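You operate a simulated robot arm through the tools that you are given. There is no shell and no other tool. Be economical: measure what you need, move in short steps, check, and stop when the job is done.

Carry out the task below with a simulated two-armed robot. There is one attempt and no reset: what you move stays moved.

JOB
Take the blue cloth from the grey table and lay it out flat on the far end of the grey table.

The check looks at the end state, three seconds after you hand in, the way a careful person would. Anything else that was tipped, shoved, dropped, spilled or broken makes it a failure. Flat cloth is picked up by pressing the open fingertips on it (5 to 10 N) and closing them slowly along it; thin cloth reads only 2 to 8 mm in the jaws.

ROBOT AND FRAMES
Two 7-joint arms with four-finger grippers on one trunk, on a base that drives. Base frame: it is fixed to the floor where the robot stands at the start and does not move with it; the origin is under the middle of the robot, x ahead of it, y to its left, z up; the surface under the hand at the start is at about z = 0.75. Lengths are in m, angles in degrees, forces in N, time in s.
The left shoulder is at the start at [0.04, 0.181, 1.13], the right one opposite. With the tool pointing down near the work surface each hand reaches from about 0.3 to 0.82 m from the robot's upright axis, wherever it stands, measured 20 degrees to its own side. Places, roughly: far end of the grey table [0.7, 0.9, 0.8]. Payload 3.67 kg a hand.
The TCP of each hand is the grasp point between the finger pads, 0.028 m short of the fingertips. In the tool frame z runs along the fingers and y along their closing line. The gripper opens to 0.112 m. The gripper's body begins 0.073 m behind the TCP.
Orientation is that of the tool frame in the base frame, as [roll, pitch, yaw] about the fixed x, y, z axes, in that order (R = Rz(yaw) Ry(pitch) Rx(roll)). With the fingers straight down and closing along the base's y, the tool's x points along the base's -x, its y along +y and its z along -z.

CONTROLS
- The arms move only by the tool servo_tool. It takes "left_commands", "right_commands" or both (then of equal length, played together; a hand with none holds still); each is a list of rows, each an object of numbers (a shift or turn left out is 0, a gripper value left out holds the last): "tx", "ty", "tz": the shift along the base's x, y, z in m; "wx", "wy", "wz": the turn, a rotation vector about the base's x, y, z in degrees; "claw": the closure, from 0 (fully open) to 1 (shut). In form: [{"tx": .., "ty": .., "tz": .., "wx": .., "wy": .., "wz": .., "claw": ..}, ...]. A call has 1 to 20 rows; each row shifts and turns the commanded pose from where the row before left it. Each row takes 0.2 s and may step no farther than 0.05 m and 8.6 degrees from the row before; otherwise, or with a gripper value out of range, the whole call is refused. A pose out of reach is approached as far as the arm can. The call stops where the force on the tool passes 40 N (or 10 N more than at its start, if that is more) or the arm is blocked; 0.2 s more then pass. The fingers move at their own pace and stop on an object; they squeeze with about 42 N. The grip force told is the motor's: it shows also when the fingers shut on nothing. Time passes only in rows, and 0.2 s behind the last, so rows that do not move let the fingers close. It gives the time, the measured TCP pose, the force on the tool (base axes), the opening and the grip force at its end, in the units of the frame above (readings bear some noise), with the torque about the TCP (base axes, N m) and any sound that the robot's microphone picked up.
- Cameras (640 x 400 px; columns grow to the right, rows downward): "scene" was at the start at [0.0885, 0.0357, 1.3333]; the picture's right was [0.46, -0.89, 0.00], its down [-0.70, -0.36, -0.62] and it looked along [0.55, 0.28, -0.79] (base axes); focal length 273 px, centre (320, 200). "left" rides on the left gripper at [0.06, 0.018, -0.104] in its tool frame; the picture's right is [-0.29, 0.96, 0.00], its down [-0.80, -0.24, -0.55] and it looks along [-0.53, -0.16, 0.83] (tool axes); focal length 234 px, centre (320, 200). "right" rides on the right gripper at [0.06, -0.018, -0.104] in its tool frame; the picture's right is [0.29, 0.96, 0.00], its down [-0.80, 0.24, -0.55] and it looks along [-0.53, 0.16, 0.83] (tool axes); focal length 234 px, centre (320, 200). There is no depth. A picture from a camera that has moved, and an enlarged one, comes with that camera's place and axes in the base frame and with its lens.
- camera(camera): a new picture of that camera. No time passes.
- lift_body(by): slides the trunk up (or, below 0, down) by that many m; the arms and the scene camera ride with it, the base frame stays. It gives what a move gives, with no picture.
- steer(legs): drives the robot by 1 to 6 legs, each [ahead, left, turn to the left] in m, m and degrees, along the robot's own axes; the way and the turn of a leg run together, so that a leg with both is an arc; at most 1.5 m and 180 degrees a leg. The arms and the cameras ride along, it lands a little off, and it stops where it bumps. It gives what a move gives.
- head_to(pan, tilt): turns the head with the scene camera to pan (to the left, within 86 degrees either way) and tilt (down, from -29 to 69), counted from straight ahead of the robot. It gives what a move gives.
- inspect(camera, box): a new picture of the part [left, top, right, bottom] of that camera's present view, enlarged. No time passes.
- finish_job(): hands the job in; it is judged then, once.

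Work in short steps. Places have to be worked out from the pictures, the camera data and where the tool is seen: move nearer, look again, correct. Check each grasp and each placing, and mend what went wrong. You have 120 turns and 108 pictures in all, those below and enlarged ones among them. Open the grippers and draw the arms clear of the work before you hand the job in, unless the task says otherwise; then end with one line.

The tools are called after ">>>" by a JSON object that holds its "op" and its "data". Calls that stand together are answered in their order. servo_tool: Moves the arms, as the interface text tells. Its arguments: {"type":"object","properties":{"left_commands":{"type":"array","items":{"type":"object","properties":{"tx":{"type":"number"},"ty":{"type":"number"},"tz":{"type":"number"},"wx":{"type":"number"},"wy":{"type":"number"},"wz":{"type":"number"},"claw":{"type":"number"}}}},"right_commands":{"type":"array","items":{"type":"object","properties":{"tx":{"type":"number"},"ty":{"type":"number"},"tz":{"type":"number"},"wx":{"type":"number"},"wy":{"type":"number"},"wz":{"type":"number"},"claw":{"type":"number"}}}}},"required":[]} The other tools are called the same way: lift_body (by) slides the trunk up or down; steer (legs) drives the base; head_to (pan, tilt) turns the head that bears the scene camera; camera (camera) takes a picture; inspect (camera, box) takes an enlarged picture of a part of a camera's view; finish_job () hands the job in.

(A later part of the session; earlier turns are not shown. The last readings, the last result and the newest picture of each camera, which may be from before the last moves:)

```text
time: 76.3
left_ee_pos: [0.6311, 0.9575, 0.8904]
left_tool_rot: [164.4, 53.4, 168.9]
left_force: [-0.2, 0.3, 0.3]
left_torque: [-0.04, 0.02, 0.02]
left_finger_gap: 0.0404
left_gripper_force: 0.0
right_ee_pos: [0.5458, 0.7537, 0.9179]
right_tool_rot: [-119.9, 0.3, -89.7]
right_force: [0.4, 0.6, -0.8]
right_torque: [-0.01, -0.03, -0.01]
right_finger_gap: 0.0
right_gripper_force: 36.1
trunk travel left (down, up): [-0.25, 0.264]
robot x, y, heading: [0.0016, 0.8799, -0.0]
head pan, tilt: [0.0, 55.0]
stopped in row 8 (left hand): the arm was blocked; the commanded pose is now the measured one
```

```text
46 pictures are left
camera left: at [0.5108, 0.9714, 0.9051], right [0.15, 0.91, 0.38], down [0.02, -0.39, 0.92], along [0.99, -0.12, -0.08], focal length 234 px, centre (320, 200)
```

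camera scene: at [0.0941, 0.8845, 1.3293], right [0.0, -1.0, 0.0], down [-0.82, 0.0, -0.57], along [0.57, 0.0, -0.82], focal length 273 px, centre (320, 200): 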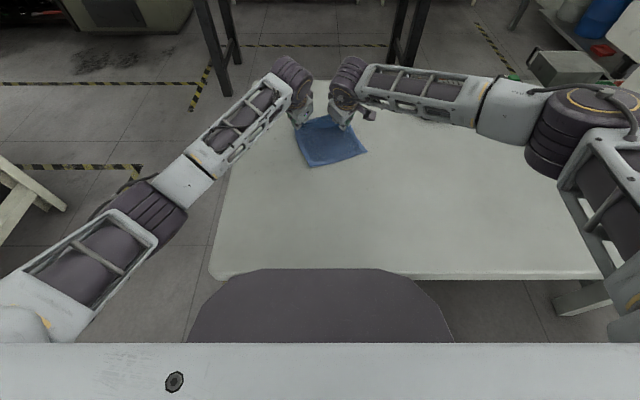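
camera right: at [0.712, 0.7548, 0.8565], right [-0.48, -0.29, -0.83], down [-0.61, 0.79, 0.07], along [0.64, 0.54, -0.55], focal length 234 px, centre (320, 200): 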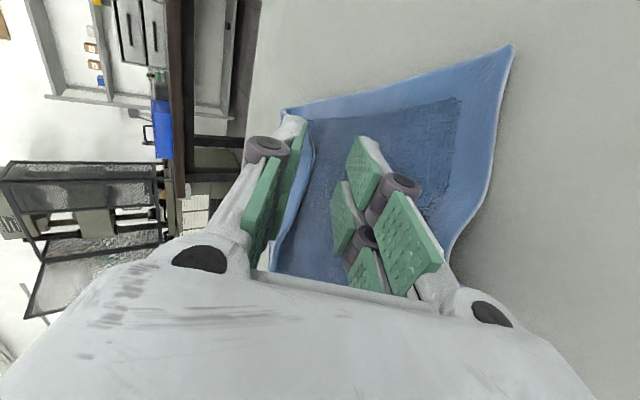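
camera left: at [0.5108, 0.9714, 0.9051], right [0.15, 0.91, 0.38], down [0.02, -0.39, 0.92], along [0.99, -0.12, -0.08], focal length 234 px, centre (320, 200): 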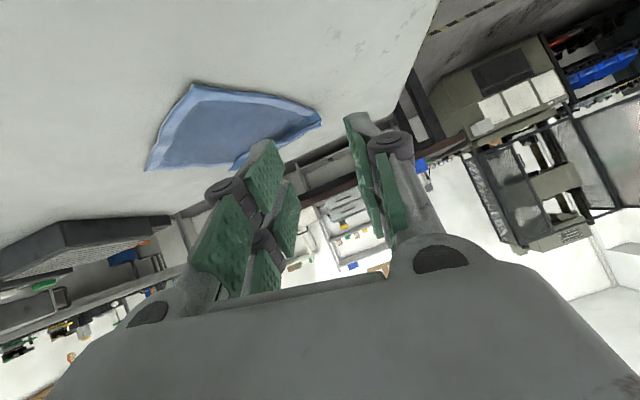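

The left hand bumped the right wrist. I'll move the right hand away first and straighten it (vertical, closing along x), then complete the left's approach.

>>> {"op": "servo_tool", "data": {"right_commands": [{"ty": -0.04}, {"ty": -0.04}, {"ty": -0.04, "wy": 7.5}, {"ty": -0.03, "wy": 7.5}, {"wy": 7.5}, {"wy": 7.5}, {"wy": 7.5}, {"wy": 7.5}, {"wy": 7.5}, {"wy": 7.5}]}}

>>> {"op": "servo_tool", "data": {"left_commands": [{"wx": -4.6, "wz": -0.75, "ty": -0.02}, {"wx": -4.6, "wz": -0.75, "ty": -0.02}, {"wy": 8, "ty": -0.02, "tx": 0.02}, {"wy": 8, "ty": -0.02, "tx": 0.02}, {"wy": 8, "tx": 0.018, "ty": -0.0015, "tz": -0.02}, {"tx": 0.018, "tz": -0.02}, {}]}}

>>> {"op": "camera", "data": {"camera": "left"}}

>>> {"op": "camera", "data": {"camera": "scene"}}

```text
time: 78.5
left_ee_pos: [0.6407, 0.9458, 0.9059]
left_tool_rot: [165.9, 53.8, 169.7]
left_force: [-0.2, 0.3, -0.8]
left_torque: [0.01, 0.03, 0.0]
left_finger_gap: 0.0404
left_gripper_force: 0.0
right_ee_pos: [0.4326, 0.7463, 0.8034]
right_tool_rot: [-167.2, 0.3, -90.8]
right_force: [-0.4, 0.0, -0.2]
right_torque: [0.0, -0.02, 0.01]
right_finger_gap: 0.0
right_gripper_force: 36.4
right hand out of reach, approached as far as the arm can: row 2, 4, 5, 6, 7, 8, 9, 10
trunk travel left (down, up): [-0.25, 0.264]
robot x, y, heading: [-0.0008, 0.8819, -0.2]
head pan, tilt: [0.0, 55.0]
```

```text
time: 79.5
left_ee_pos: [0.6436, 0.9635, 0.7881]
left_tool_rot: [168.3, 36.3, 175.1]
left_force: [-2.6, -13.3, 34.6]
left_torque: [-1.16, 0.27, -0.14]
left_finger_gap: 0.0467
left_gripper_force: 4.0
right_ee_pos: [0.4313, 0.7445, 0.7994]
right_tool_rot: [-166.9, 0.3, -90.9]
right_force: [0.1, -0.1, 0.2]
right_torque: [0.03, -0.01, -0.02]
right_finger_gap: 0.0001
right_gripper_force: 35.7
trunk travel left (down, up): [-0.25, 0.264]
robot x, y, heading: [0.0017, 0.8805, -0.0]
head pan, tilt: [0.0, 55.0]
stopped in row 4 (left hand): the force on the tool passed its limit at 133 N (the readings are from after the stop); the commanded pose is now the measured one
```

```text
45 pictures are left
camera left: at [0.532, 0.971, 0.8374], right [0.2, 0.92, 0.33], down [0.32, -0.38, 0.87], along [0.93, -0.07, -0.37], focal length 234 px, centre (320, 200)
```

left: 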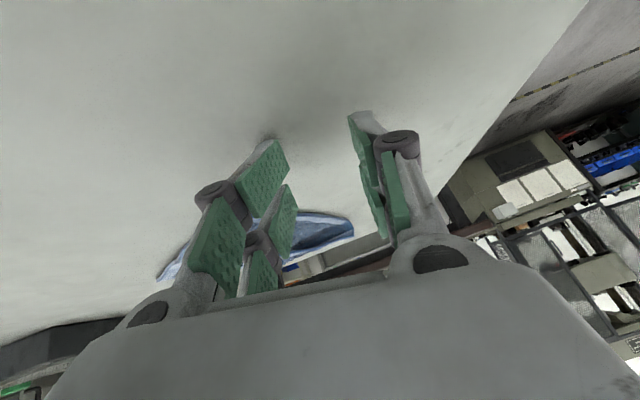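

```text
44 pictures are left
camera scene: at [0.0894, 0.8821, 1.3436], right [-0.01, -1.0, 0.0], down [-0.82, 0.01, -0.58], along [0.58, 0.0, -0.82], focal length 273 px, centre (320, 200)
```

scene: 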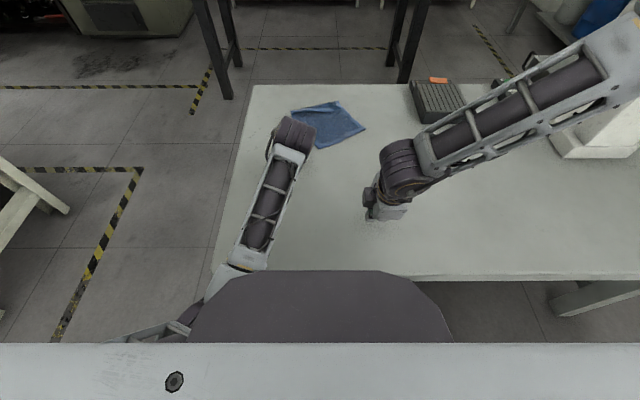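

The left hand got pushed onto the table (its elbow has dropped into an awkward posture). I'll lift it gently first and check.

>>> {"op": "servo_tool", "data": {"left_commands": [{"tz": 0.01}, {"tz": 0.02}, {"tz": 0.02}, {"tz": 0.02}, {"tz": 0.02}, {}], "right_commands": [{"tz": 0.01}, {"tz": 0.02}, {"tz": 0.02}, {"tz": 0.02}, {"tz": 0.02}, {}]}}

>>> {"op": "head_to", "data": {"pan": 35, "tilt": 60}}

>>> {"op": "camera", "data": {"camera": "scene"}}

```text
time: 81.1
left_ee_pos: [0.6226, 0.9971, 0.8028]
left_tool_rot: [164.5, 29.5, 174.2]
left_force: [-0.5, 0.3, 0.4]
left_torque: [-0.03, 0.01, 0.01]
left_finger_gap: 0.0401
left_gripper_force: 0.0
right_ee_pos: [0.3883, 0.7394, 0.852]
right_tool_rot: [-166.9, 0.2, -91.0]
right_force: [-0.3, -0.4, 0.3]
right_torque: [0.0, 0.01, 0.01]
right_finger_gap: 0.0
right_gripper_force: 35.9
right hand out of reach, approached as far as the arm can: row 2, 3, 4, 5
trunk travel left (down, up): [-0.25, 0.264]
robot x, y, heading: [0.0021, 0.8833, -0.2]
head pan, tilt: [0.0, 55.0]
stopped in row 6 (left hand): the arm was blocked; the commanded pose is now the measured one
```

```text
time: 82.1
left_ee_pos: [0.6248, 0.9949, 0.8092]
left_tool_rot: [164.5, 30.1, 174.1]
left_force: [0.2, -0.7, 0.1]
left_torque: [0.03, -0.01, 0.02]
left_finger_gap: 0.0402
left_gripper_force: 0.1
right_ee_pos: [0.3877, 0.7386, 0.8513]
right_tool_rot: [-166.7, 0.2, -90.9]
right_force: [-0.3, -0.1, -1.0]
right_torque: [0.03, 0.03, 0.01]
right_finger_gap: 0.0
right_gripper_force: 35.8
trunk travel left (down, up): [-0.25, 0.264]
robot x, y, heading: [0.003, 0.8871, -0.1]
head pan, tilt: [35.0, 60.0]
```

```text
43 pictures are left
camera scene: at [0.0762, 0.9227, 1.3348], right [0.57, -0.82, 0.0], down [-0.71, -0.49, -0.5], along [0.41, 0.28, -0.87], focal length 273 px, centre (320, 200)
```

scene: 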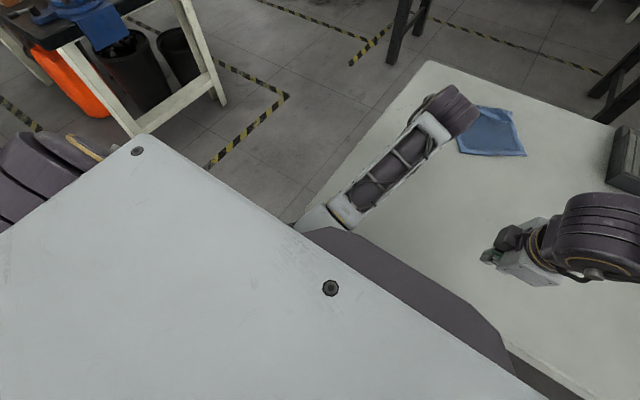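

The left elbow is tucked in against the chest. I'll reverse the roll while moving the left hand outward to swing the elbow back out.

>>> {"op": "servo_tool", "data": {"left_commands": [{"wx": 3.75, "wz": -6.5, "ty": 0.01}, {"wx": 3.75, "wz": -6.5, "ty": 0.015}, {"wx": 3.75, "wz": -6.5, "ty": 0.015}, {"wx": 3.75, "wz": -6.5, "ty": 0.015}, {"wx": 3.75, "wz": -6.5, "ty": 0.015, "tz": 0.01}, {"wx": 3.75, "wz": -6.5, "ty": 0.015, "tz": 0.01}, {}]}}

>>> {"op": "camera", "data": {"camera": "scene"}}

```text
time: 83.0
left_ee_pos: [0.6298, 0.9601, 0.8483]
left_tool_rot: [160.5, 32.3, 150.1]
left_force: [1.0, -0.3, 1.0]
left_torque: [-0.03, -0.01, 0.02]
left_finger_gap: 0.0404
left_gripper_force: 0.1
right_ee_pos: [0.3889, 0.7381, 0.8519]
right_tool_rot: [-166.9, 0.1, -90.9]
right_force: [-0.3, -0.2, -0.3]
right_torque: [0.01, -0.02, -0.02]
right_finger_gap: 0.0
right_gripper_force: 35.5
trunk travel left (down, up): [-0.25, 0.264]
robot x, y, heading: [0.0027, 0.8797, -0.2]
head pan, tilt: [35.0, 60.0]
stopped in row 4 (left hand): the arm was blocked; the commanded pose is now the measured one
```

```text
42 pictures are left
camera scene: at [0.0763, 0.9227, 1.3352], right [0.57, -0.82, 0.0], down [-0.71, -0.49, -0.5], along [0.41, 0.29, -0.87], focal length 273 px, centre (320, 200)
```

scene: 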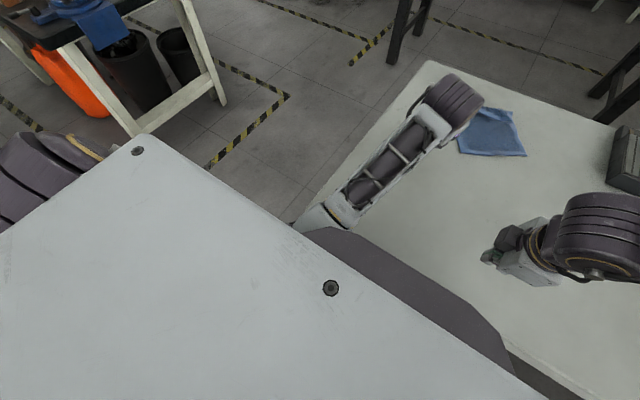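

Still blocked near the chest; extending the hand forward and up should free the elbow.

>>> {"op": "servo_tool", "data": {"left_commands": [{"tx": 0.015, "tz": 0.02}, {"tx": 0.015, "tz": 0.02}, {"tx": 0.015, "tz": 0.02}, {"tx": 0.015, "tz": 0.02}, {"tx": 0.01, "tz": 0.02}, {}]}}

>>> {"op": "camera", "data": {"camera": "scene"}}

```text
time: 83.8
left_ee_pos: [0.6262, 0.963, 0.7916]
left_tool_rot: [165.2, 22.6, 152.2]
left_force: [0.0, 0.1, 0.1]
left_torque: [-0.06, -0.01, 0.01]
left_finger_gap: 0.0406
left_gripper_force: 0.0
right_ee_pos: [0.3877, 0.7392, 0.85]
right_tool_rot: [-166.8, 0.2, -91.1]
right_force: [-0.1, 0.4, 0.2]
right_torque: [-0.01, -0.03, -0.02]
right_finger_gap: 0.0002
right_gripper_force: 36.0
trunk travel left (down, up): [-0.25, 0.264]
robot x, y, heading: [0.0047, 0.8828, -0.3]
head pan, tilt: [35.0, 60.0]
stopped in row 4 (left hand): the arm was blocked; the commanded pose is now the measured one
```

```text
41 pictures are left
camera scene: at [0.0755, 0.9227, 1.3319], right [0.57, -0.82, 0.0], down [-0.71, -0.49, -0.5], along [0.41, 0.29, -0.87], focal length 273 px, centre (320, 200)
```

scene: 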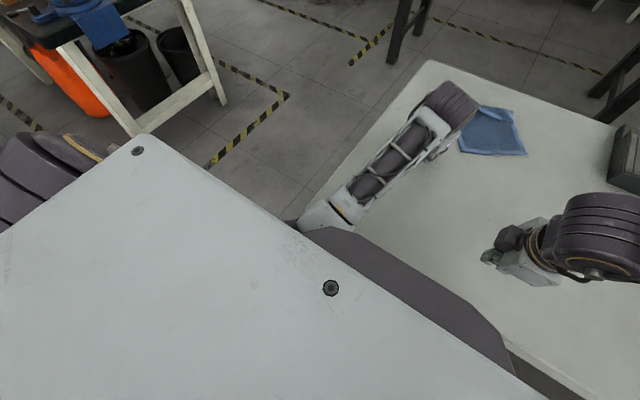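

Using the right wrist camera to see what the left elbow is touching.

>>> {"op": "camera", "data": {"camera": "right"}}

>>> {"op": "head_to", "data": {"pan": 75, "tilt": 60}}

>>> {"op": "camera", "data": {"camera": "scene"}}

```text
40 pictures are left
camera right: at [0.38, 0.6794, 0.9538], right [-0.94, -0.27, -0.22], down [-0.35, 0.8, 0.49], along [0.04, 0.53, -0.84], focal length 234 px, centre (320, 200)
```

right: 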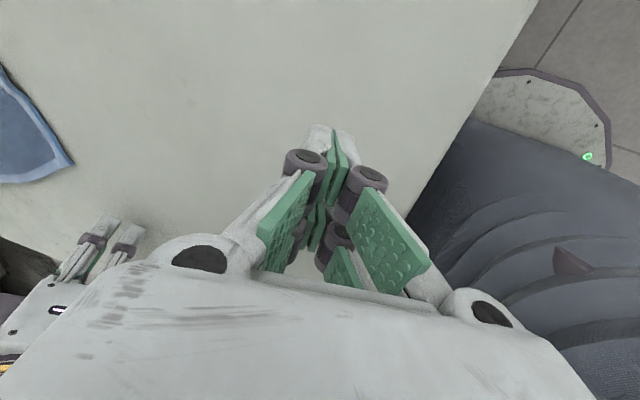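

```text
time: 84.9
left_ee_pos: [0.6286, 0.9626, 0.7982]
left_tool_rot: [165.0, 23.2, 152.1]
left_force: [-1.1, -0.3, -0.7]
left_torque: [-0.04, 0.01, 0.01]
left_finger_gap: 0.0401
left_gripper_force: 0.1
right_ee_pos: [0.3877, 0.7386, 0.8478]
right_tool_rot: [-166.9, 0.2, -90.9]
right_force: [0.6, -0.3, 1.2]
right_torque: [-0.01, 0.01, 0.0]
right_finger_gap: 0.0003
right_gripper_force: 36.1
trunk travel left (down, up): [-0.25, 0.264]
robot x, y, heading: [0.0031, 0.8844, -0.4]
head pan, tilt: [75.0, 60.0]
```

```text
39 pictures are left
camera scene: at [0.0391, 0.9491, 1.3308], right [0.96, -0.26, 0.0], down [-0.23, -0.84, -0.5], along [0.13, 0.48, -0.87], focal length 273 px, centre (320, 200)
```

scene: 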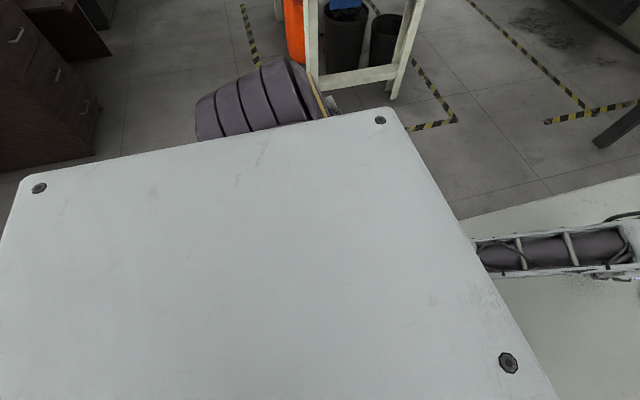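

The left elbow is tucked under the shoulder near the table edge. Raising the trunk will lift it clear.

>>> {"op": "lift_body", "data": {"by": 0.2}}

>>> {"op": "servo_tool", "data": {"left_commands": [{"ty": 0.02}, {"ty": 0.03}, {"ty": 0.03}, {"ty": 0.03}, {"ty": 0.03}, {"ty": 0.03}, {"ty": 0.03}, {}]}}

>>> {"op": "camera", "data": {"camera": "scene"}}

```text
time: 87.0
left_ee_pos: [0.6247, 0.9637, 0.9834]
left_tool_rot: [165.2, 22.9, 152.1]
left_force: [-0.9, 0.8, -0.6]
left_torque: [0.0, 0.02, 0.0]
left_finger_gap: 0.0403
left_gripper_force: 0.0
right_ee_pos: [0.3896, 0.739, 1.0394]
right_tool_rot: [-166.9, 0.2, -91.0]
right_force: [0.3, -0.8, 0.0]
right_torque: [-0.01, 0.01, -0.04]
right_finger_gap: 0.0003
right_gripper_force: 35.2
trunk travel left (down, up): [-0.45, 0.064]
robot x, y, heading: [0.0022, 0.8823, -0.2]
head pan, tilt: [75.0, 60.0]
```

```text
time: 88.8
left_ee_pos: [0.6265, 1.1622, 0.9845]
left_tool_rot: [165.2, 22.9, 152.1]
left_force: [0.0, 0.1, 0.0]
left_torque: [0.0, 0.0, 0.03]
left_finger_gap: 0.04
left_gripper_force: 0.1
right_ee_pos: [0.3896, 0.7384, 1.0388]
right_tool_rot: [-167.0, 0.2, -90.9]
right_force: [-0.5, -0.5, 0.0]
right_torque: [-0.01, 0.02, 0.0]
right_finger_gap: 0.0002
right_gripper_force: 35.7
trunk travel left (down, up): [-0.45, 0.064]
robot x, y, heading: [0.0006, 0.8822, -0.2]
head pan, tilt: [75.0, 60.0]
```

```text
38 pictures are left
camera scene: at [0.0404, 0.9484, 1.5233], right [0.96, -0.26, 0.0], down [-0.23, -0.84, -0.5], along [0.13, 0.48, -0.87], focal length 273 px, centre (320, 200)
```

scene: 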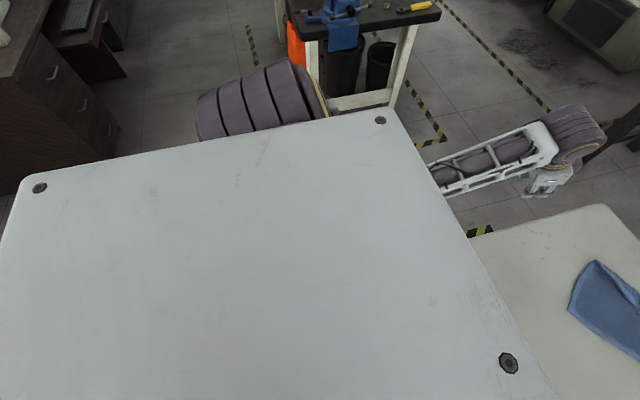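

Free now. I'll bring the left hand to vertical and outward while high so its elbow can swing out, and view it.

>>> {"op": "servo_tool", "data": {"left_commands": [{"wy": 6.7, "wx": -0.72, "tz": 0.01}, {"wy": 6.7, "wx": -0.72, "tz": 0.01}, {"wy": 6.7, "wx": -0.72, "tz": 0.02}, {"wy": 6.7, "wx": -0.72, "tz": 0.02}, {"tx": -0.03, "ty": 0.02}, {"tx": -0.03, "ty": 0.02}, {"tx": -0.03, "ty": 0.02}, {}], "right_commands": [{"ty": -0.02, "claw": 0.64}, {"ty": -0.02}, {"ty": -0.02}, {"ty": -0.02, "tx": 0.02}, {"ty": -0.02, "tx": 0.02}, {"ty": -0.02, "tx": 0.02}, {}, {}]}}

>>> {"op": "head_to", "data": {"pan": 0, "tilt": 55}}

>>> {"op": "camera", "data": {"camera": "scene"}}

```text
time: 90.6
left_ee_pos: [0.5367, 1.2242, 1.0454]
left_tool_rot: [180.0, 0.0, 155.0]
left_force: [-0.3, 0.6, 0.2]
left_torque: [0.01, 0.02, 0.01]
left_finger_gap: 0.0405
left_gripper_force: 0.1
right_ee_pos: [0.389, 0.7132, 1.0011]
right_tool_rot: [-166.8, 0.2, -91.2]
right_force: [0.5, 0.3, 0.1]
right_torque: [0.03, 0.06, 0.01]
right_finger_gap: 0.0404
right_gripper_force: 0.1
right hand out of reach, approached as far as the arm can: row 1, 2, 3, 4, 5, 6
trunk travel left (down, up): [-0.45, 0.064]
robot x, y, heading: [0.0007, 0.8828, -0.1]
head pan, tilt: [75.0, 60.0]
```

```text
time: 92.1
left_ee_pos: [0.5355, 1.2259, 1.0449]
left_tool_rot: [179.8, 0.1, 155.1]
left_force: [-0.4, -0.5, -0.4]
left_torque: [0.02, 0.0, 0.03]
left_finger_gap: 0.0403
left_gripper_force: 0.1
right_ee_pos: [0.3887, 0.7147, 1.0031]
right_tool_rot: [-166.8, 0.2, -91.1]
right_force: [-0.1, -0.5, 0.4]
right_torque: [0.0, -0.01, 0.01]
right_finger_gap: 0.0405
right_gripper_force: 0.0
trunk travel left (down, up): [-0.45, 0.064]
robot x, y, heading: [-0.0007, 0.8824, -0.2]
head pan, tilt: [0.0, 55.0]
```

```text
37 pictures are left
camera scene: at [0.0948, 0.8848, 1.5293], right [0.0, -1.0, 0.0], down [-0.82, 0.0, -0.57], along [0.57, 0.0, -0.82], focal length 273 px, centre (320, 200)
```

scene: 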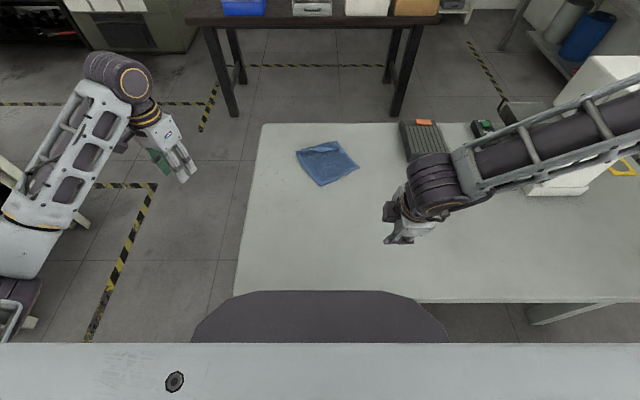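

The left elbow is out again. Rolling the right hand back to its workable yaw and raising both, then lowering the trunk.

>>> {"op": "servo_tool", "data": {"right_commands": [{"wz": -7.4}, {"wz": -7.4}, {"wz": -7.4}, {"wz": -7.4, "tz": 0.02}, {"wz": -7.4, "tz": 0.03, "tx": 0.03}, {"wz": -7.4, "tz": 0.03, "tx": 0.03}, {"tz": 0.03, "tx": 0.03}, {}], "left_commands": [{"tz": 0.02, "wz": -5}, {"tz": 0.02, "wz": -5}, {"tz": 0.02, "wz": -5}, {"tz": 0.02, "wz": -5}, {}, {}, {}, {}]}}

>>> {"op": "lift_body", "data": {"by": -0.2}}

>>> {"op": "camera", "data": {"camera": "scene"}}

```text
time: 93.9
left_ee_pos: [0.536, 1.2249, 1.1242]
left_tool_rot: [180.0, 0.1, 135.1]
left_force: [0.5, 0.2, 0.0]
left_torque: [-0.01, -0.01, 0.01]
left_finger_gap: 0.0401
left_gripper_force: 0.0
right_ee_pos: [0.4786, 0.7096, 1.1136]
right_tool_rot: [-166.9, 0.2, -135.4]
right_force: [-0.2, -0.4, 0.1]
right_torque: [0.0, 0.03, -0.01]
right_finger_gap: 0.0405
right_gripper_force: 0.0
trunk travel left (down, up): [-0.45, 0.064]
robot x, y, heading: [-0.0039, 0.8792, -0.5]
head pan, tilt: [0.0, 55.0]
```

```text
time: 96.1
left_ee_pos: [0.5358, 1.2245, 0.9262]
left_tool_rot: [179.8, 0.1, 135.0]
left_force: [-0.5, 0.4, 0.3]
left_torque: [-0.02, -0.01, -0.02]
left_finger_gap: 0.0404
left_gripper_force: 0.0
right_ee_pos: [0.4774, 0.7101, 0.9132]
right_tool_rot: [-166.8, 0.1, -135.4]
right_force: [-0.1, -0.9, 1.6]
right_torque: [-0.01, -0.02, 0.03]
right_finger_gap: 0.0403
right_gripper_force: 0.0
trunk travel left (down, up): [-0.25, 0.264]
robot x, y, heading: [0.003, 0.8847, -0.1]
head pan, tilt: [0.0, 55.0]
```

```text
36 pictures are left
camera scene: at [0.0948, 0.8846, 1.3293], right [0.0, -1.0, 0.0], down [-0.82, 0.0, -0.57], along [0.57, 0.0, -0.82], focal length 273 px, centre (320, 200)
```

scene: 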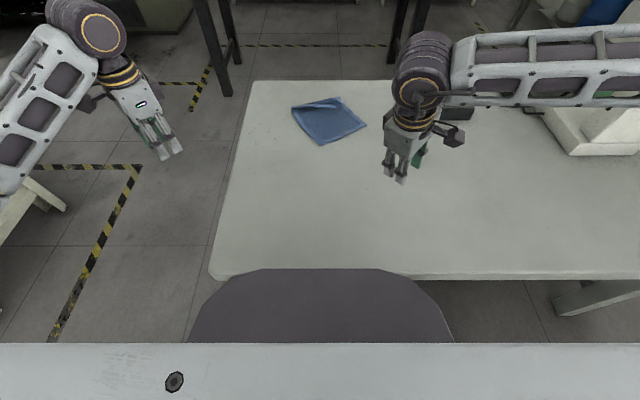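

Both arms are in good posture. Moving the left hand (vertical, yaw −25°) above corner N, and straightening the right.

>>> {"op": "servo_tool", "data": {"left_commands": [{"tx": 0.0228, "ty": -0.0434, "wz": 5}, {"tx": 0.0228, "ty": -0.0434, "wz": 5}, {"tx": 0.0228, "ty": -0.0434, "wz": 5}, {"tx": 0.0228, "ty": -0.0434, "wz": 5}, {"tx": 0.0228, "ty": -0.0434}, {"tx": 0.0228, "ty": -0.0434}, {"tx": 0.0228, "ty": -0.0434}, {"tx": 0.0228, "ty": -0.0434}, {"tz": -0.03}, {"tz": -0.03}, {"tz": -0.03}, {"tz": -0.02}, {}], "right_commands": [{"wx": 4.7, "wy": 4.6}, {"wx": 4.7, "wy": 4.6}, {"tx": -0.02}, {"tx": -0.02}, {}, {}, {}, {}, {}, {}, {}, {}, {}]}}

>>> {"op": "camera", "data": {"camera": "left"}}

```text
time: 98.9
left_ee_pos: [0.7192, 0.8773, 0.8161]
left_tool_rot: [179.9, 0.0, 155.1]
left_force: [-0.1, -0.4, 0.3]
left_torque: [0.0, 0.01, 0.0]
left_finger_gap: 0.0402
left_gripper_force: 0.1
right_ee_pos: [0.4362, 0.7103, 0.9127]
right_tool_rot: [179.9, 0.3, -135.4]
right_force: [-0.2, -0.4, -0.5]
right_torque: [-0.02, 0.01, -0.01]
right_finger_gap: 0.0404
right_gripper_force: 0.2
trunk travel left (down, up): [-0.25, 0.264]
robot x, y, heading: [0.001, 0.8843, -0.1]
head pan, tilt: [0.0, 55.0]
```

```text
35 pictures are left
camera left: at [0.672, 0.9186, 0.9199], right [0.66, 0.75, 0.0], down [0.62, -0.55, 0.56], along [0.42, -0.37, -0.83], focal length 234 px, centre (320, 200)
```

left: 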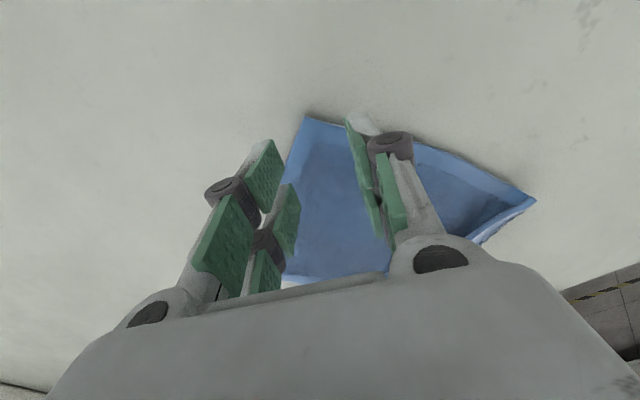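

Both fingers sit on the cloth's edges; I'll narrow the gap to 3 cm, shift 1 cm inward, then lower to contact.

>>> {"op": "servo_tool", "data": {"left_commands": [{"tx": 0.009, "claw": 0.73}, {"tz": -0.012}, {"tz": -0.012}, {"tz": -0.008}, {"tz": -0.003}, {}]}}

```text
time: 100.3
left_ee_pos: [0.7287, 0.8767, 0.7797]
left_tool_rot: [179.9, 0.3, 155.1]
left_force: [0.4, 0.1, 6.6]
left_torque: [-0.03, -0.05, 0.02]
left_finger_gap: 0.0303
left_gripper_force: 0.1
right_ee_pos: [0.4366, 0.7107, 0.9143]
right_tool_rot: [180.0, 0.4, -135.4]
right_force: [0.3, 0.3, 0.2]
right_torque: [0.02, 0.0, -0.02]
right_finger_gap: 0.0403
right_gripper_force: 0.1
trunk travel left (down, up): [-0.25, 0.264]
robot x, y, heading: [0.0045, 0.8866, -0.3]
head pan, tilt: [0.0, 55.0]
```

Pressing at 6.6 N — right in range. Closing slowly, then dragging the cloth back at table height.

>>> {"op": "servo_tool", "data": {"left_commands": [{"claw": 0.77}, {"claw": 0.81}, {"claw": 0.85}, {"claw": 0.89}, {"claw": 0.93}, {"claw": 0.97}, {"claw": 1.0}, {}, {"tz": 0.006}, {"tx": -0.02}, {"tx": -0.02}, {"tx": -0.025}, {"tx": -0.025}, {"tx": -0.025}, {"tx": -0.025}, {"tx": -0.025}, {"tx": -0.02}, {}]}}

>>> {"op": "inspect", "data": {"camera": "scene", "box": [220, 70, 420, 210]}}

```text
time: 104.1
left_ee_pos: [0.5422, 0.8779, 0.7855]
left_tool_rot: [179.9, 0.0, 155.2]
left_force: [-0.3, -1.0, 0.2]
left_torque: [0.03, 0.02, 0.01]
left_finger_gap: 0.0044
left_gripper_force: 42.4
right_ee_pos: [0.4383, 0.7114, 0.9132]
right_tool_rot: [179.8, 0.4, -135.4]
right_force: [-1.0, 0.1, 0.8]
right_torque: [-0.01, 0.01, 0.03]
right_finger_gap: 0.0402
right_gripper_force: 0.1
trunk travel left (down, up): [-0.25, 0.264]
robot x, y, heading: [0.0002, 0.882, -0.0]
head pan, tilt: [0.0, 55.0]
```

```text
2.86 times, centred on (320, 140) of scene
camera zoom: at [0.0951, 0.8843, 1.3292], right [0.0, -1.0, 0.0], down [-0.82, 0.0, -0.57], along [0.57, 0.0, -0.82], focal length 781 px, centre (320, 371)
```

zoom: 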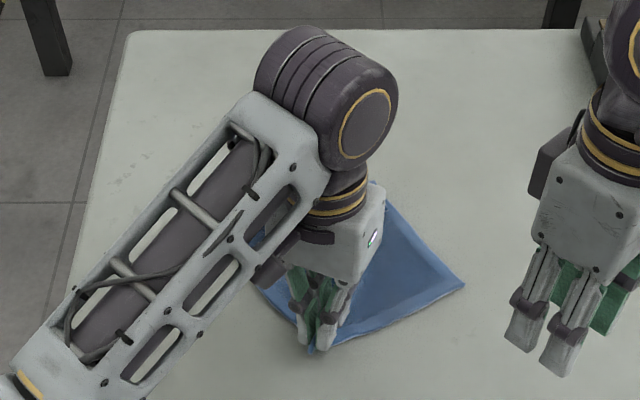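

Corner N is held (4.4 mm) and the cloth is back; R is at ≈(0.60,0.745). Positioning the right hand above a point inset from R.

>>> {"op": "servo_tool", "data": {"right_commands": [{"tx": 0.03, "ty": 0.0}, {"tx": 0.035}, {"tx": 0.035, "ty": 0.01}, {"tx": 0.035, "ty": 0.02, "tz": -0.02}, {"tx": 0.03, "ty": 0.02, "tz": -0.02}, {"ty": 0.02, "tz": -0.03}, {"tz": -0.025}, {}], "left_commands": [{"wz": -5}, {"wz": -5}, {"wz": -5}, {"wz": -5}, {}, {}, {}, {}]}}

>>> {"op": "camera", "data": {"camera": "right"}}

```text
time: 105.9
left_ee_pos: [0.5424, 0.8783, 0.787]
left_tool_rot: [179.9, 0.1, 135.1]
left_force: [0.3, -0.1, 0.6]
left_torque: [0.0, -0.02, 0.09]
left_finger_gap: 0.0042
left_gripper_force: 40.8
right_ee_pos: [0.6032, 0.7799, 0.8193]
right_tool_rot: [179.9, 0.3, -135.4]
right_force: [-0.4, -0.4, 0.3]
right_torque: [0.0, 0.02, 0.01]
right_finger_gap: 0.0403
right_gripper_force: 0.2
trunk travel left (down, up): [-0.25, 0.264]
robot x, y, heading: [-0.0004, 0.8821, -0.2]
head pan, tilt: [0.0, 55.0]
```

```text
33 pictures are left
camera right: at [0.5726, 0.7254, 0.9234], right [-0.88, 0.48, 0.0], down [0.4, 0.73, 0.56], along [0.27, 0.49, -0.83], focal length 234 px, centre (320, 200)
```

right: 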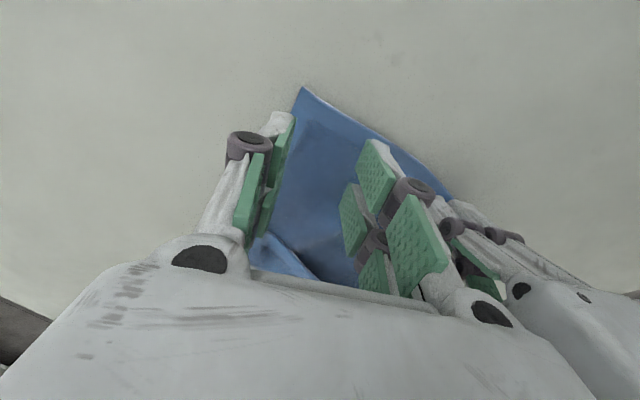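

R is at (0.595,0.742). Narrowing to 3 cm, nudging toward it, and lowering to contact.

>>> {"op": "servo_tool", "data": {"right_commands": [{"tx": -0.003, "ty": -0.006, "claw": 0.73}, {"tz": -0.012}, {"tz": -0.012}, {"tz": -0.01}, {"tz": -0.004}, {}]}}

```text
time: 107.3
left_ee_pos: [0.5415, 0.8765, 0.7859]
left_tool_rot: [179.9, 0.1, 135.1]
left_force: [0.1, 0.5, 0.3]
left_torque: [0.01, -0.01, 0.14]
left_finger_gap: 0.0042
left_gripper_force: 41.4
right_ee_pos: [0.6018, 0.7734, 0.7806]
right_tool_rot: [179.9, 0.3, -135.4]
right_force: [0.4, -1.0, 6.0]
right_torque: [-0.05, -0.02, 0.02]
right_finger_gap: 0.0298
right_gripper_force: 0.0
trunk travel left (down, up): [-0.25, 0.264]
robot x, y, heading: [-0.0011, 0.8861, -0.2]
head pan, tilt: [0.0, 55.0]
```

6 N press. Closing slowly, then lifting both together while squaring the held edge along y.

>>> {"op": "servo_tool", "data": {"right_commands": [{"claw": 0.77}, {"claw": 0.81}, {"claw": 0.85}, {"claw": 0.89}, {"claw": 0.93}, {"claw": 0.97}, {"claw": 1.0}, {}, {"tz": 0.02}, {"tz": 0.025}, {"tz": 0.025, "tx": -0.005}, {"tz": 0.025, "tx": -0.005}, {"tz": 0.025, "tx": -0.005}, {"tz": 0.025, "tx": -0.005, "ty": -0.002}, {"tz": 0.025, "tx": -0.005, "ty": -0.002}, {"tz": 0.025, "tx": -0.005, "ty": -0.002}, {"tz": 0.025}, {"tz": 0.025}, {}, {}], "left_commands": [{}, {}, {}, {}, {}, {}, {}, {}, {"tz": 0.02}, {"tz": 0.025}, {"tz": 0.025, "tx": 0.005}, {"tz": 0.025, "tx": 0.005}, {"tz": 0.025, "tx": 0.005}, {"tz": 0.025, "tx": 0.005, "ty": 0.002}, {"tz": 0.025, "tx": 0.005, "ty": 0.002}, {"tz": 0.02, "tx": 0.005, "ty": 0.002}, {"tz": 0.025}, {"tz": 0.025}, {}, {}]}}

>>> {"op": "inspect", "data": {"camera": "scene", "box": [220, 70, 420, 210]}}

```text
time: 111.5
left_ee_pos: [0.572, 0.8836, 1.0262]
left_tool_rot: [179.9, 0.1, 135.0]
left_force: [-1.5, -7.4, 0.2]
left_torque: [-0.18, 0.03, 0.02]
left_finger_gap: 0.0043
left_gripper_force: 41.1
right_ee_pos: [0.5686, 0.7696, 1.0239]
right_tool_rot: [179.8, 0.3, -135.3]
right_force: [1.0, 7.6, -0.9]
right_torque: [0.16, -0.05, -0.06]
right_finger_gap: 0.0044
right_gripper_force: 41.0
trunk travel left (down, up): [-0.25, 0.264]
robot x, y, heading: [0.0021, 0.8835, 0.0]
head pan, tilt: [0.0, 55.0]
```

```text
2.86 times, centred on (320, 140) of scene
camera zoom: at [0.0948, 0.8846, 1.3292], right [0.0, -1.0, 0.0], down [-0.82, 0.0, -0.57], along [0.57, 0.0, -0.82], focal length 781 px, centre (320, 371)
```

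zoom: 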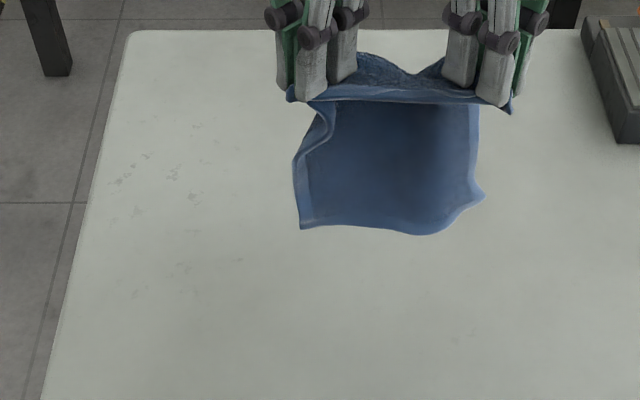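

Excellent: the cloth hangs squarely with the flap undone. Tilting both hands ~48° forward (so the cloth leads forward and the pinched edge trails outward) and moving forward and left.

>>> {"op": "servo_tool", "data": {"right_commands": [{"wy": -8, "tz": 0.005}, {"wy": -8}, {"wy": -8}, {"wy": -8}, {"wy": -8}, {"wy": -8}, {"tx": 0.02, "ty": 0.004}, {"tx": 0.02, "ty": 0.004}, {"tx": 0.02, "ty": 0.005}, {"tx": 0.02, "ty": 0.005}, {"tx": 0.02, "ty": 0.005}, {"tx": 0.02, "ty": 0.005}, {"tx": 0.02, "ty": 0.005}, {"tx": 0.02, "ty": 0.005}, {"tx": 0.02, "ty": 0.005}, {"tx": 0.02, "ty": 0.003}, {"tx": 0.02}, {}, {}], "left_commands": [{"wy": -8, "tz": 0.005}, {"wy": -8}, {"wy": -8}, {"wy": -8}, {"wy": -8}, {"wy": -8}, {"tx": 0.02, "ty": 0.004}, {"tx": 0.02, "ty": 0.004}, {"tx": 0.02, "ty": 0.005}, {"tx": 0.02, "ty": 0.005}, {"tx": 0.02, "ty": 0.005}, {"tx": 0.02, "ty": 0.005}, {"tx": 0.02, "ty": 0.005}, {"tx": 0.02, "ty": 0.005}, {"tx": 0.02, "ty": 0.005}, {"tx": 0.02, "ty": 0.003}, {"tx": 0.02}, {}, {}]}}

>>> {"op": "inspect", "data": {"camera": "scene", "box": [220, 20, 420, 160]}}

```text
time: 115.5
left_ee_pos: [0.7936, 0.9292, 1.031]
left_tool_rot: [141.8, 31.8, 123.8]
left_force: [-0.1, -7.6, -1.1]
left_torque: [-0.18, 0.08, -0.2]
left_finger_gap: 0.0046
left_gripper_force: 41.4
right_ee_pos: [0.7907, 0.8139, 1.0306]
right_tool_rot: [-142.1, 32.2, -124.0]
right_force: [-0.1, 7.4, 1.1]
right_torque: [0.3, 0.05, 0.16]
right_finger_gap: 0.0043
right_gripper_force: 41.1
trunk travel left (down, up): [-0.25, 0.264]
robot x, y, heading: [0.0009, 0.8827, -0.1]
head pan, tilt: [0.0, 55.0]
```

```text
2.86 times, centred on (320, 90) of scene
camera zoom: at [0.0954, 0.8845, 1.3292], right [0.0, -1.0, 0.0], down [-0.82, 0.0, -0.57], along [0.57, 0.0, -0.82], focal length 781 px, centre (320, 514)
```

zoom: 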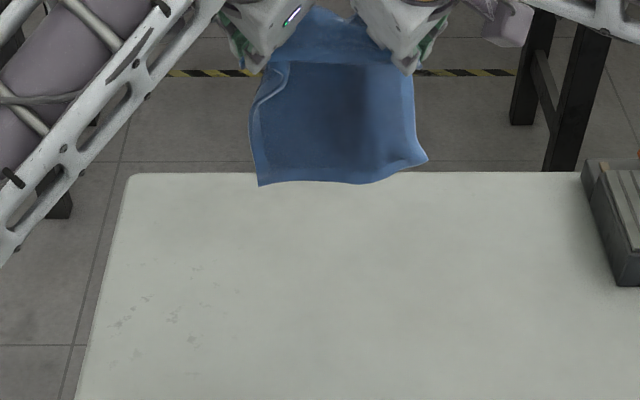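

The cloth leans forward as wanted. Laying: lower, then sweep back along an arc keeping it taut.

>>> {"op": "servo_tool", "data": {"right_commands": [{"tz": -0.02}, {"tz": -0.02}, {"tz": -0.02}, {}, {"tx": -0.012, "tz": -0.01}, {"tx": -0.02, "tz": -0.012}, {"tx": -0.024, "tz": -0.014}, {"tx": -0.024, "tz": -0.016}, {"tx": -0.022, "tz": -0.018}, {"tx": -0.018, "tz": -0.02}, {"tx": -0.016, "tz": -0.02}, {"tx": -0.012, "tz": -0.02}, {"tx": -0.012, "tz": -0.02}, {"tx": -0.01, "tz": -0.015}, {"tx": -0.012, "tz": -0.004}, {"tx": -0.012}, {}], "left_commands": [{"tz": -0.02}, {"tz": -0.02}, {"tz": -0.02}, {}, {"tx": -0.012, "tz": -0.01}, {"tx": -0.02, "tz": -0.012}, {"tx": -0.024, "tz": -0.014}, {"tx": -0.024, "tz": -0.016}, {"tx": -0.022, "tz": -0.018}, {"tx": -0.018, "tz": -0.02}, {"tx": -0.016, "tz": -0.02}, {"tx": -0.012, "tz": -0.02}, {"tx": -0.012, "tz": -0.02}, {"tx": -0.01, "tz": -0.015}, {"tx": -0.012, "tz": -0.004}, {"tx": -0.012}, {}]}}

>>> {"op": "inspect", "data": {"camera": "scene", "box": [220, 60, 420, 200]}}

>>> {"op": "camera", "data": {"camera": "right"}}

>>> {"op": "camera", "data": {"camera": "left"}}

```text
time: 119.1
left_ee_pos: [0.5973, 0.9287, 0.8014]
left_tool_rot: [141.8, 31.8, 123.9]
left_force: [-0.7, -5.6, -0.7]
left_torque: [-0.16, 0.08, -0.15]
left_finger_gap: 0.0045
left_gripper_force: 41.2
right_ee_pos: [0.5975, 0.8135, 0.7996]
right_tool_rot: [-142.1, 32.2, -124.0]
right_force: [-0.3, 5.5, -0.4]
right_torque: [0.23, 0.06, 0.09]
right_finger_gap: 0.004
right_gripper_force: 40.8
trunk travel left (down, up): [-0.25, 0.264]
robot x, y, heading: [0.0001, 0.8839, -0.3]
head pan, tilt: [0.0, 55.0]
```

```text
2.86 times, centred on (320, 130) of scene
camera zoom: at [0.0953, 0.8845, 1.3292], right [0.0, -1.0, 0.0], down [-0.82, 0.0, -0.57], along [0.57, 0.0, -0.82], focal length 781 px, centre (320, 400)
```

zoom: 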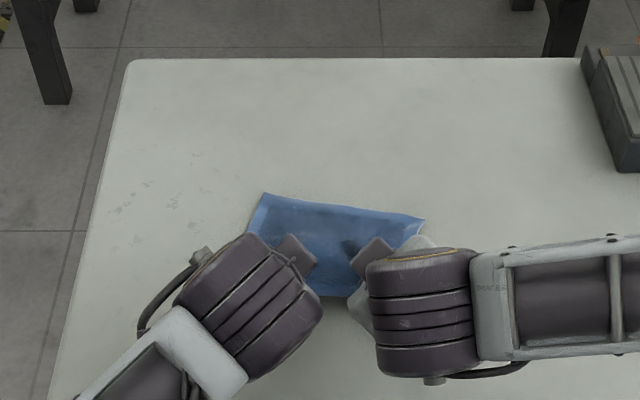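

```text
29 pictures are left
camera right: at [0.4985, 0.7594, 0.847], right [-0.59, 0.48, -0.65], down [-0.15, 0.73, 0.67], along [0.8, 0.49, -0.36], focal length 234 px, centre (320, 200)
```

right: 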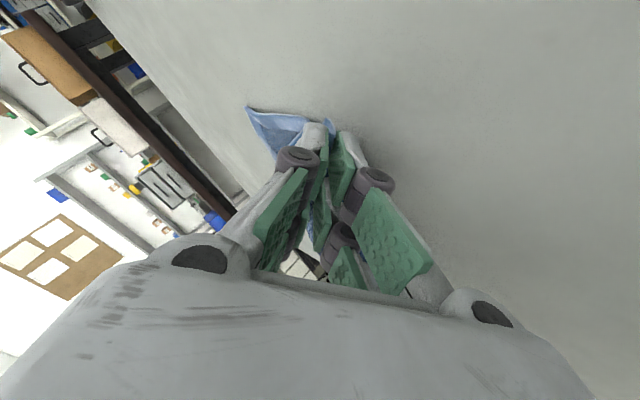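

```text
28 pictures are left
camera left: at [0.4997, 0.984, 0.8492], right [0.59, 0.48, 0.65], down [-0.15, -0.73, 0.66], along [0.8, -0.49, -0.36], focal length 234 px, centre (320, 200)
```

left: 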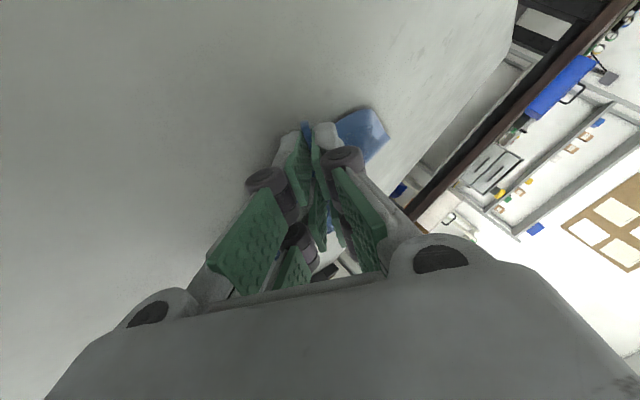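

Both far corners are out and the cloth is trailing forward. Lowering to the surface, opening slightly and withdrawing back along the fingers.

>>> {"op": "servo_tool", "data": {"right_commands": [{"tz": -0.005, "tx": -0.008}, {"tz": -0.005, "tx": -0.004}, {}, {"claw": 0.94}, {"claw": 0.88}, {"claw": 0.82}, {"claw": 0.76}, {}, {"tx": -0.008, "tz": 0.007}, {"tx": -0.015, "tz": 0.014}, {"tx": -0.018, "tz": 0.018}, {"tx": -0.02, "tz": 0.025}, {"tx": -0.02, "tz": 0.03}, {"tz": 0.03, "ty": -0.02}, {"ty": -0.03}, {"ty": -0.03}, {"ty": -0.03}, {}], "left_commands": [{"tz": -0.005, "tx": -0.008}, {"tz": -0.005, "tx": -0.004}, {}, {"claw": 0.94}, {"claw": 0.88}, {"claw": 0.82}, {"claw": 0.76}, {}, {"tx": -0.008, "tz": 0.007}, {"tx": -0.015, "tz": 0.014}, {"tx": -0.018, "tz": 0.018}, {"tx": -0.02, "tz": 0.025}, {"tx": -0.02, "tz": 0.03}, {"tz": 0.03, "ty": 0.02}, {"ty": 0.03}, {"ty": 0.03}, {"ty": 0.03}, {}]}}

>>> {"op": "inspect", "data": {"camera": "scene", "box": [260, 90, 380, 180]}}

```text
time: 122.9
left_ee_pos: [0.5065, 1.0406, 0.9155]
left_tool_rot: [141.8, 31.8, 123.8]
left_force: [0.0, 0.0, -0.8]
left_torque: [0.03, 0.01, 0.02]
left_finger_gap: 0.027
left_gripper_force: 0.1
right_ee_pos: [0.5027, 0.7046, 0.9171]
right_tool_rot: [-142.0, 32.2, -124.0]
right_force: [0.7, 0.1, 0.9]
right_torque: [0.0, 0.0, 0.0]
right_finger_gap: 0.0269
right_gripper_force: 0.0
trunk travel left (down, up): [-0.25, 0.264]
robot x, y, heading: [0.0036, 0.8858, -0.3]
head pan, tilt: [0.0, 55.0]
```

```text
4.44 times, centred on (320, 135) of scene
camera zoom: at [0.0955, 0.8846, 1.3292], right [0.0, -1.0, 0.0], down [-0.82, 0.0, -0.57], along [0.57, 0.0, -0.82], focal length 1215 px, centre (320, 489)
```

zoom: 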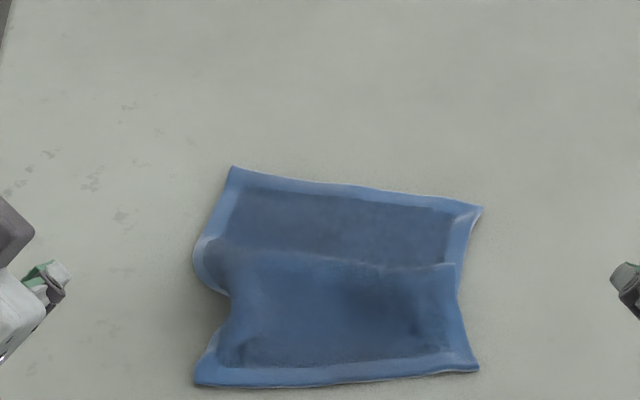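

All four corners are out, but a transverse pleat at x≈0.69 shortens the right side by ~6 cm. I'll hold the near half with the left fingertips and press-drag the far-right part forward with the right.

>>> {"op": "servo_tool", "data": {"right_commands": [{"tx": 0.03, "ty": 0.01, "claw": 1}, {"tx": 0.03, "ty": 0.015}, {"tx": 0.03, "ty": 0.015}, {"tx": 0.03, "ty": 0.015}, {"tx": 0.03, "ty": 0.015}, {"tx": 0.03, "ty": 0.015}, {"tx": 0.008, "tz": -0.03}, {"tz": -0.03}, {"tz": -0.03}, {"tz": -0.02}, {}], "left_commands": [{"tx": 0.01, "ty": -0.02, "claw": 1}, {"tx": 0.02, "ty": -0.025}, {"tx": 0.02, "ty": -0.025}, {"tx": 0.02, "ty": -0.03}, {"tx": 0.02, "ty": -0.03}, {}, {"tz": -0.03}, {"tz": -0.03}, {"tz": -0.03}, {"tz": -0.018}, {}]}}

>>> {"op": "camera", "data": {"camera": "right"}}

```text
time: 125.3
left_ee_pos: [0.5948, 0.9086, 0.8088]
left_tool_rot: [141.8, 31.8, 123.9]
left_force: [0.2, -0.8, -0.2]
left_torque: [0.02, -0.01, 0.03]
left_finger_gap: 0.0001
left_gripper_force: 35.7
right_ee_pos: [0.69, 0.7875, 0.8042]
right_tool_rot: [-142.1, 32.2, -124.0]
right_force: [0.9, 0.0, 0.7]
right_torque: [-0.01, -0.03, -0.02]
right_finger_gap: 0.0
right_gripper_force: 35.7
trunk travel left (down, up): [-0.25, 0.264]
robot x, y, heading: [-0.0005, 0.8842, -0.1]
head pan, tilt: [0.0, 55.0]
```

```text
26 pictures are left
camera right: at [0.5922, 0.7333, 0.8502], right [-0.59, 0.48, -0.65], down [-0.15, 0.73, 0.67], along [0.8, 0.49, -0.36], focal length 234 px, centre (320, 200)
```

right: 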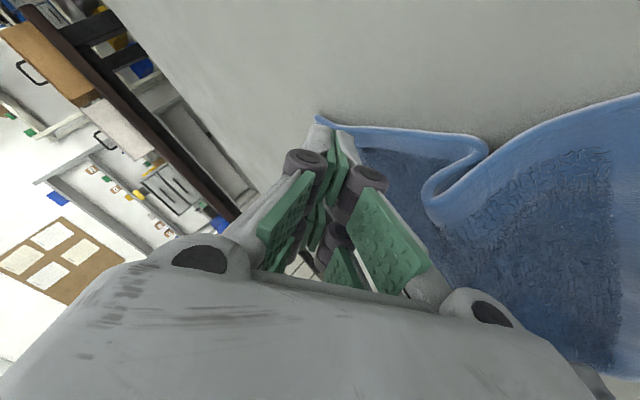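

The S-pleat is visible and the right fingertips are over the far panel beyond it. Lowering both to light contact.

>>> {"op": "servo_tool", "data": {"right_commands": [{"tz": -0.008}, {"tz": -0.006}, {"tz": -0.004}, {}], "left_commands": [{"tz": -0.01}, {"tz": -0.008}, {"tz": -0.004}, {}]}}

```text
time: 126.3
left_ee_pos: [0.5959, 0.909, 0.7874]
left_tool_rot: [141.8, 32.0, 123.8]
left_force: [0.2, 0.5, 1.1]
left_torque: [0.05, 0.0, 0.0]
left_finger_gap: 0.0
left_gripper_force: 35.7
right_ee_pos: [0.691, 0.7885, 0.7872]
right_tool_rot: [-142.1, 32.3, -123.9]
right_force: [-0.6, -0.4, -0.4]
right_torque: [0.01, 0.0, 0.02]
right_finger_gap: 0.0
right_gripper_force: 35.7
trunk travel left (down, up): [-0.25, 0.264]
robot x, y, heading: [0.0016, 0.8807, -0.1]
head pan, tilt: [0.0, 55.0]
```

Left is touching; pressing both a bit more.

>>> {"op": "servo_tool", "data": {"right_commands": [{"tz": -0.002}, {"tz": -0.0015}, {}], "left_commands": [{"tz": -0.0015}, {"tz": -0.001}, {}]}}

```text
time: 127.1
left_ee_pos: [0.5959, 0.9088, 0.7862]
left_tool_rot: [141.5, 32.1, 123.8]
left_force: [-0.8, -0.9, 13.8]
left_torque: [0.12, 0.07, 0.04]
left_finger_gap: 0.0001
left_gripper_force: 35.5
right_ee_pos: [0.6893, 0.7893, 0.7841]
right_tool_rot: [-142.1, 32.2, -124.1]
right_force: [0.0, -0.5, 0.4]
right_torque: [-0.01, -0.02, -0.01]
right_finger_gap: 0.0
right_gripper_force: 35.3
trunk travel left (down, up): [-0.25, 0.264]
robot x, y, heading: [0.0, 0.8816, -0.1]
head pan, tilt: [0.0, 55.0]
```

>>> {"op": "servo_tool", "data": {"right_commands": [{"tz": -0.0015}, {"tz": -0.001}, {}]}}

```text
time: 127.9
left_ee_pos: [0.5936, 0.908, 0.7853]
left_tool_rot: [141.5, 32.1, 123.7]
left_force: [4.2, -1.3, 13.9]
left_torque: [0.08, -0.14, -0.01]
left_finger_gap: 0.0
left_gripper_force: 36.0
right_ee_pos: [0.6896, 0.7892, 0.7836]
right_tool_rot: [-141.7, 32.4, -124.0]
right_force: [-0.4, -1.6, 14.9]
right_torque: [-0.2, -0.01, -0.01]
right_finger_gap: 0.0
right_gripper_force: 35.4
trunk travel left (down, up): [-0.25, 0.264]
robot x, y, heading: [0.0009, 0.8824, -0.4]
head pan, tilt: [0.0, 55.0]
```

Both pressing (~14 N). Easing the right slightly and dragging it forward 6 cm while the left holds.

>>> {"op": "servo_tool", "data": {"right_commands": [{"tz": 0.0006}, {"tx": 0.008}, {"tx": 0.009}, {"tx": 0.009}, {"tx": 0.009}, {"tx": 0.009}, {"tx": 0.009}, {"tx": 0.008}, {}]}}

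>>> {"op": "camera", "data": {"camera": "right"}}

```text
time: 129.9
left_ee_pos: [0.5931, 0.9095, 0.7864]
left_tool_rot: [141.6, 31.9, 123.8]
left_force: [-2.5, -1.6, 8.7]
left_torque: [0.06, 0.02, 0.04]
left_finger_gap: 0.0
left_gripper_force: 36.0
right_ee_pos: [0.748, 0.7901, 0.7832]
right_tool_rot: [-141.8, 32.3, -123.8]
right_force: [-11.5, -0.2, 23.0]
right_torque: [-0.23, 0.37, -0.09]
right_finger_gap: 0.0004
right_gripper_force: 36.0
trunk travel left (down, up): [-0.25, 0.264]
robot x, y, heading: [0.0016, 0.8841, -0.3]
head pan, tilt: [0.0, 55.0]
```

```text
25 pictures are left
camera right: at [0.6513, 0.7348, 0.8304], right [-0.58, 0.48, -0.65], down [-0.15, 0.73, 0.67], along [0.8, 0.49, -0.35], focal length 234 px, centre (320, 200)
```

right: 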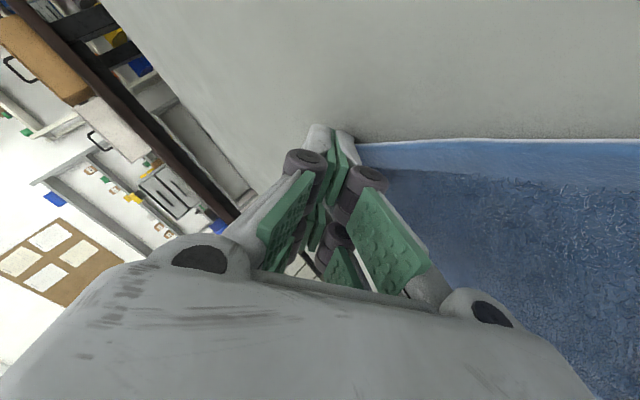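

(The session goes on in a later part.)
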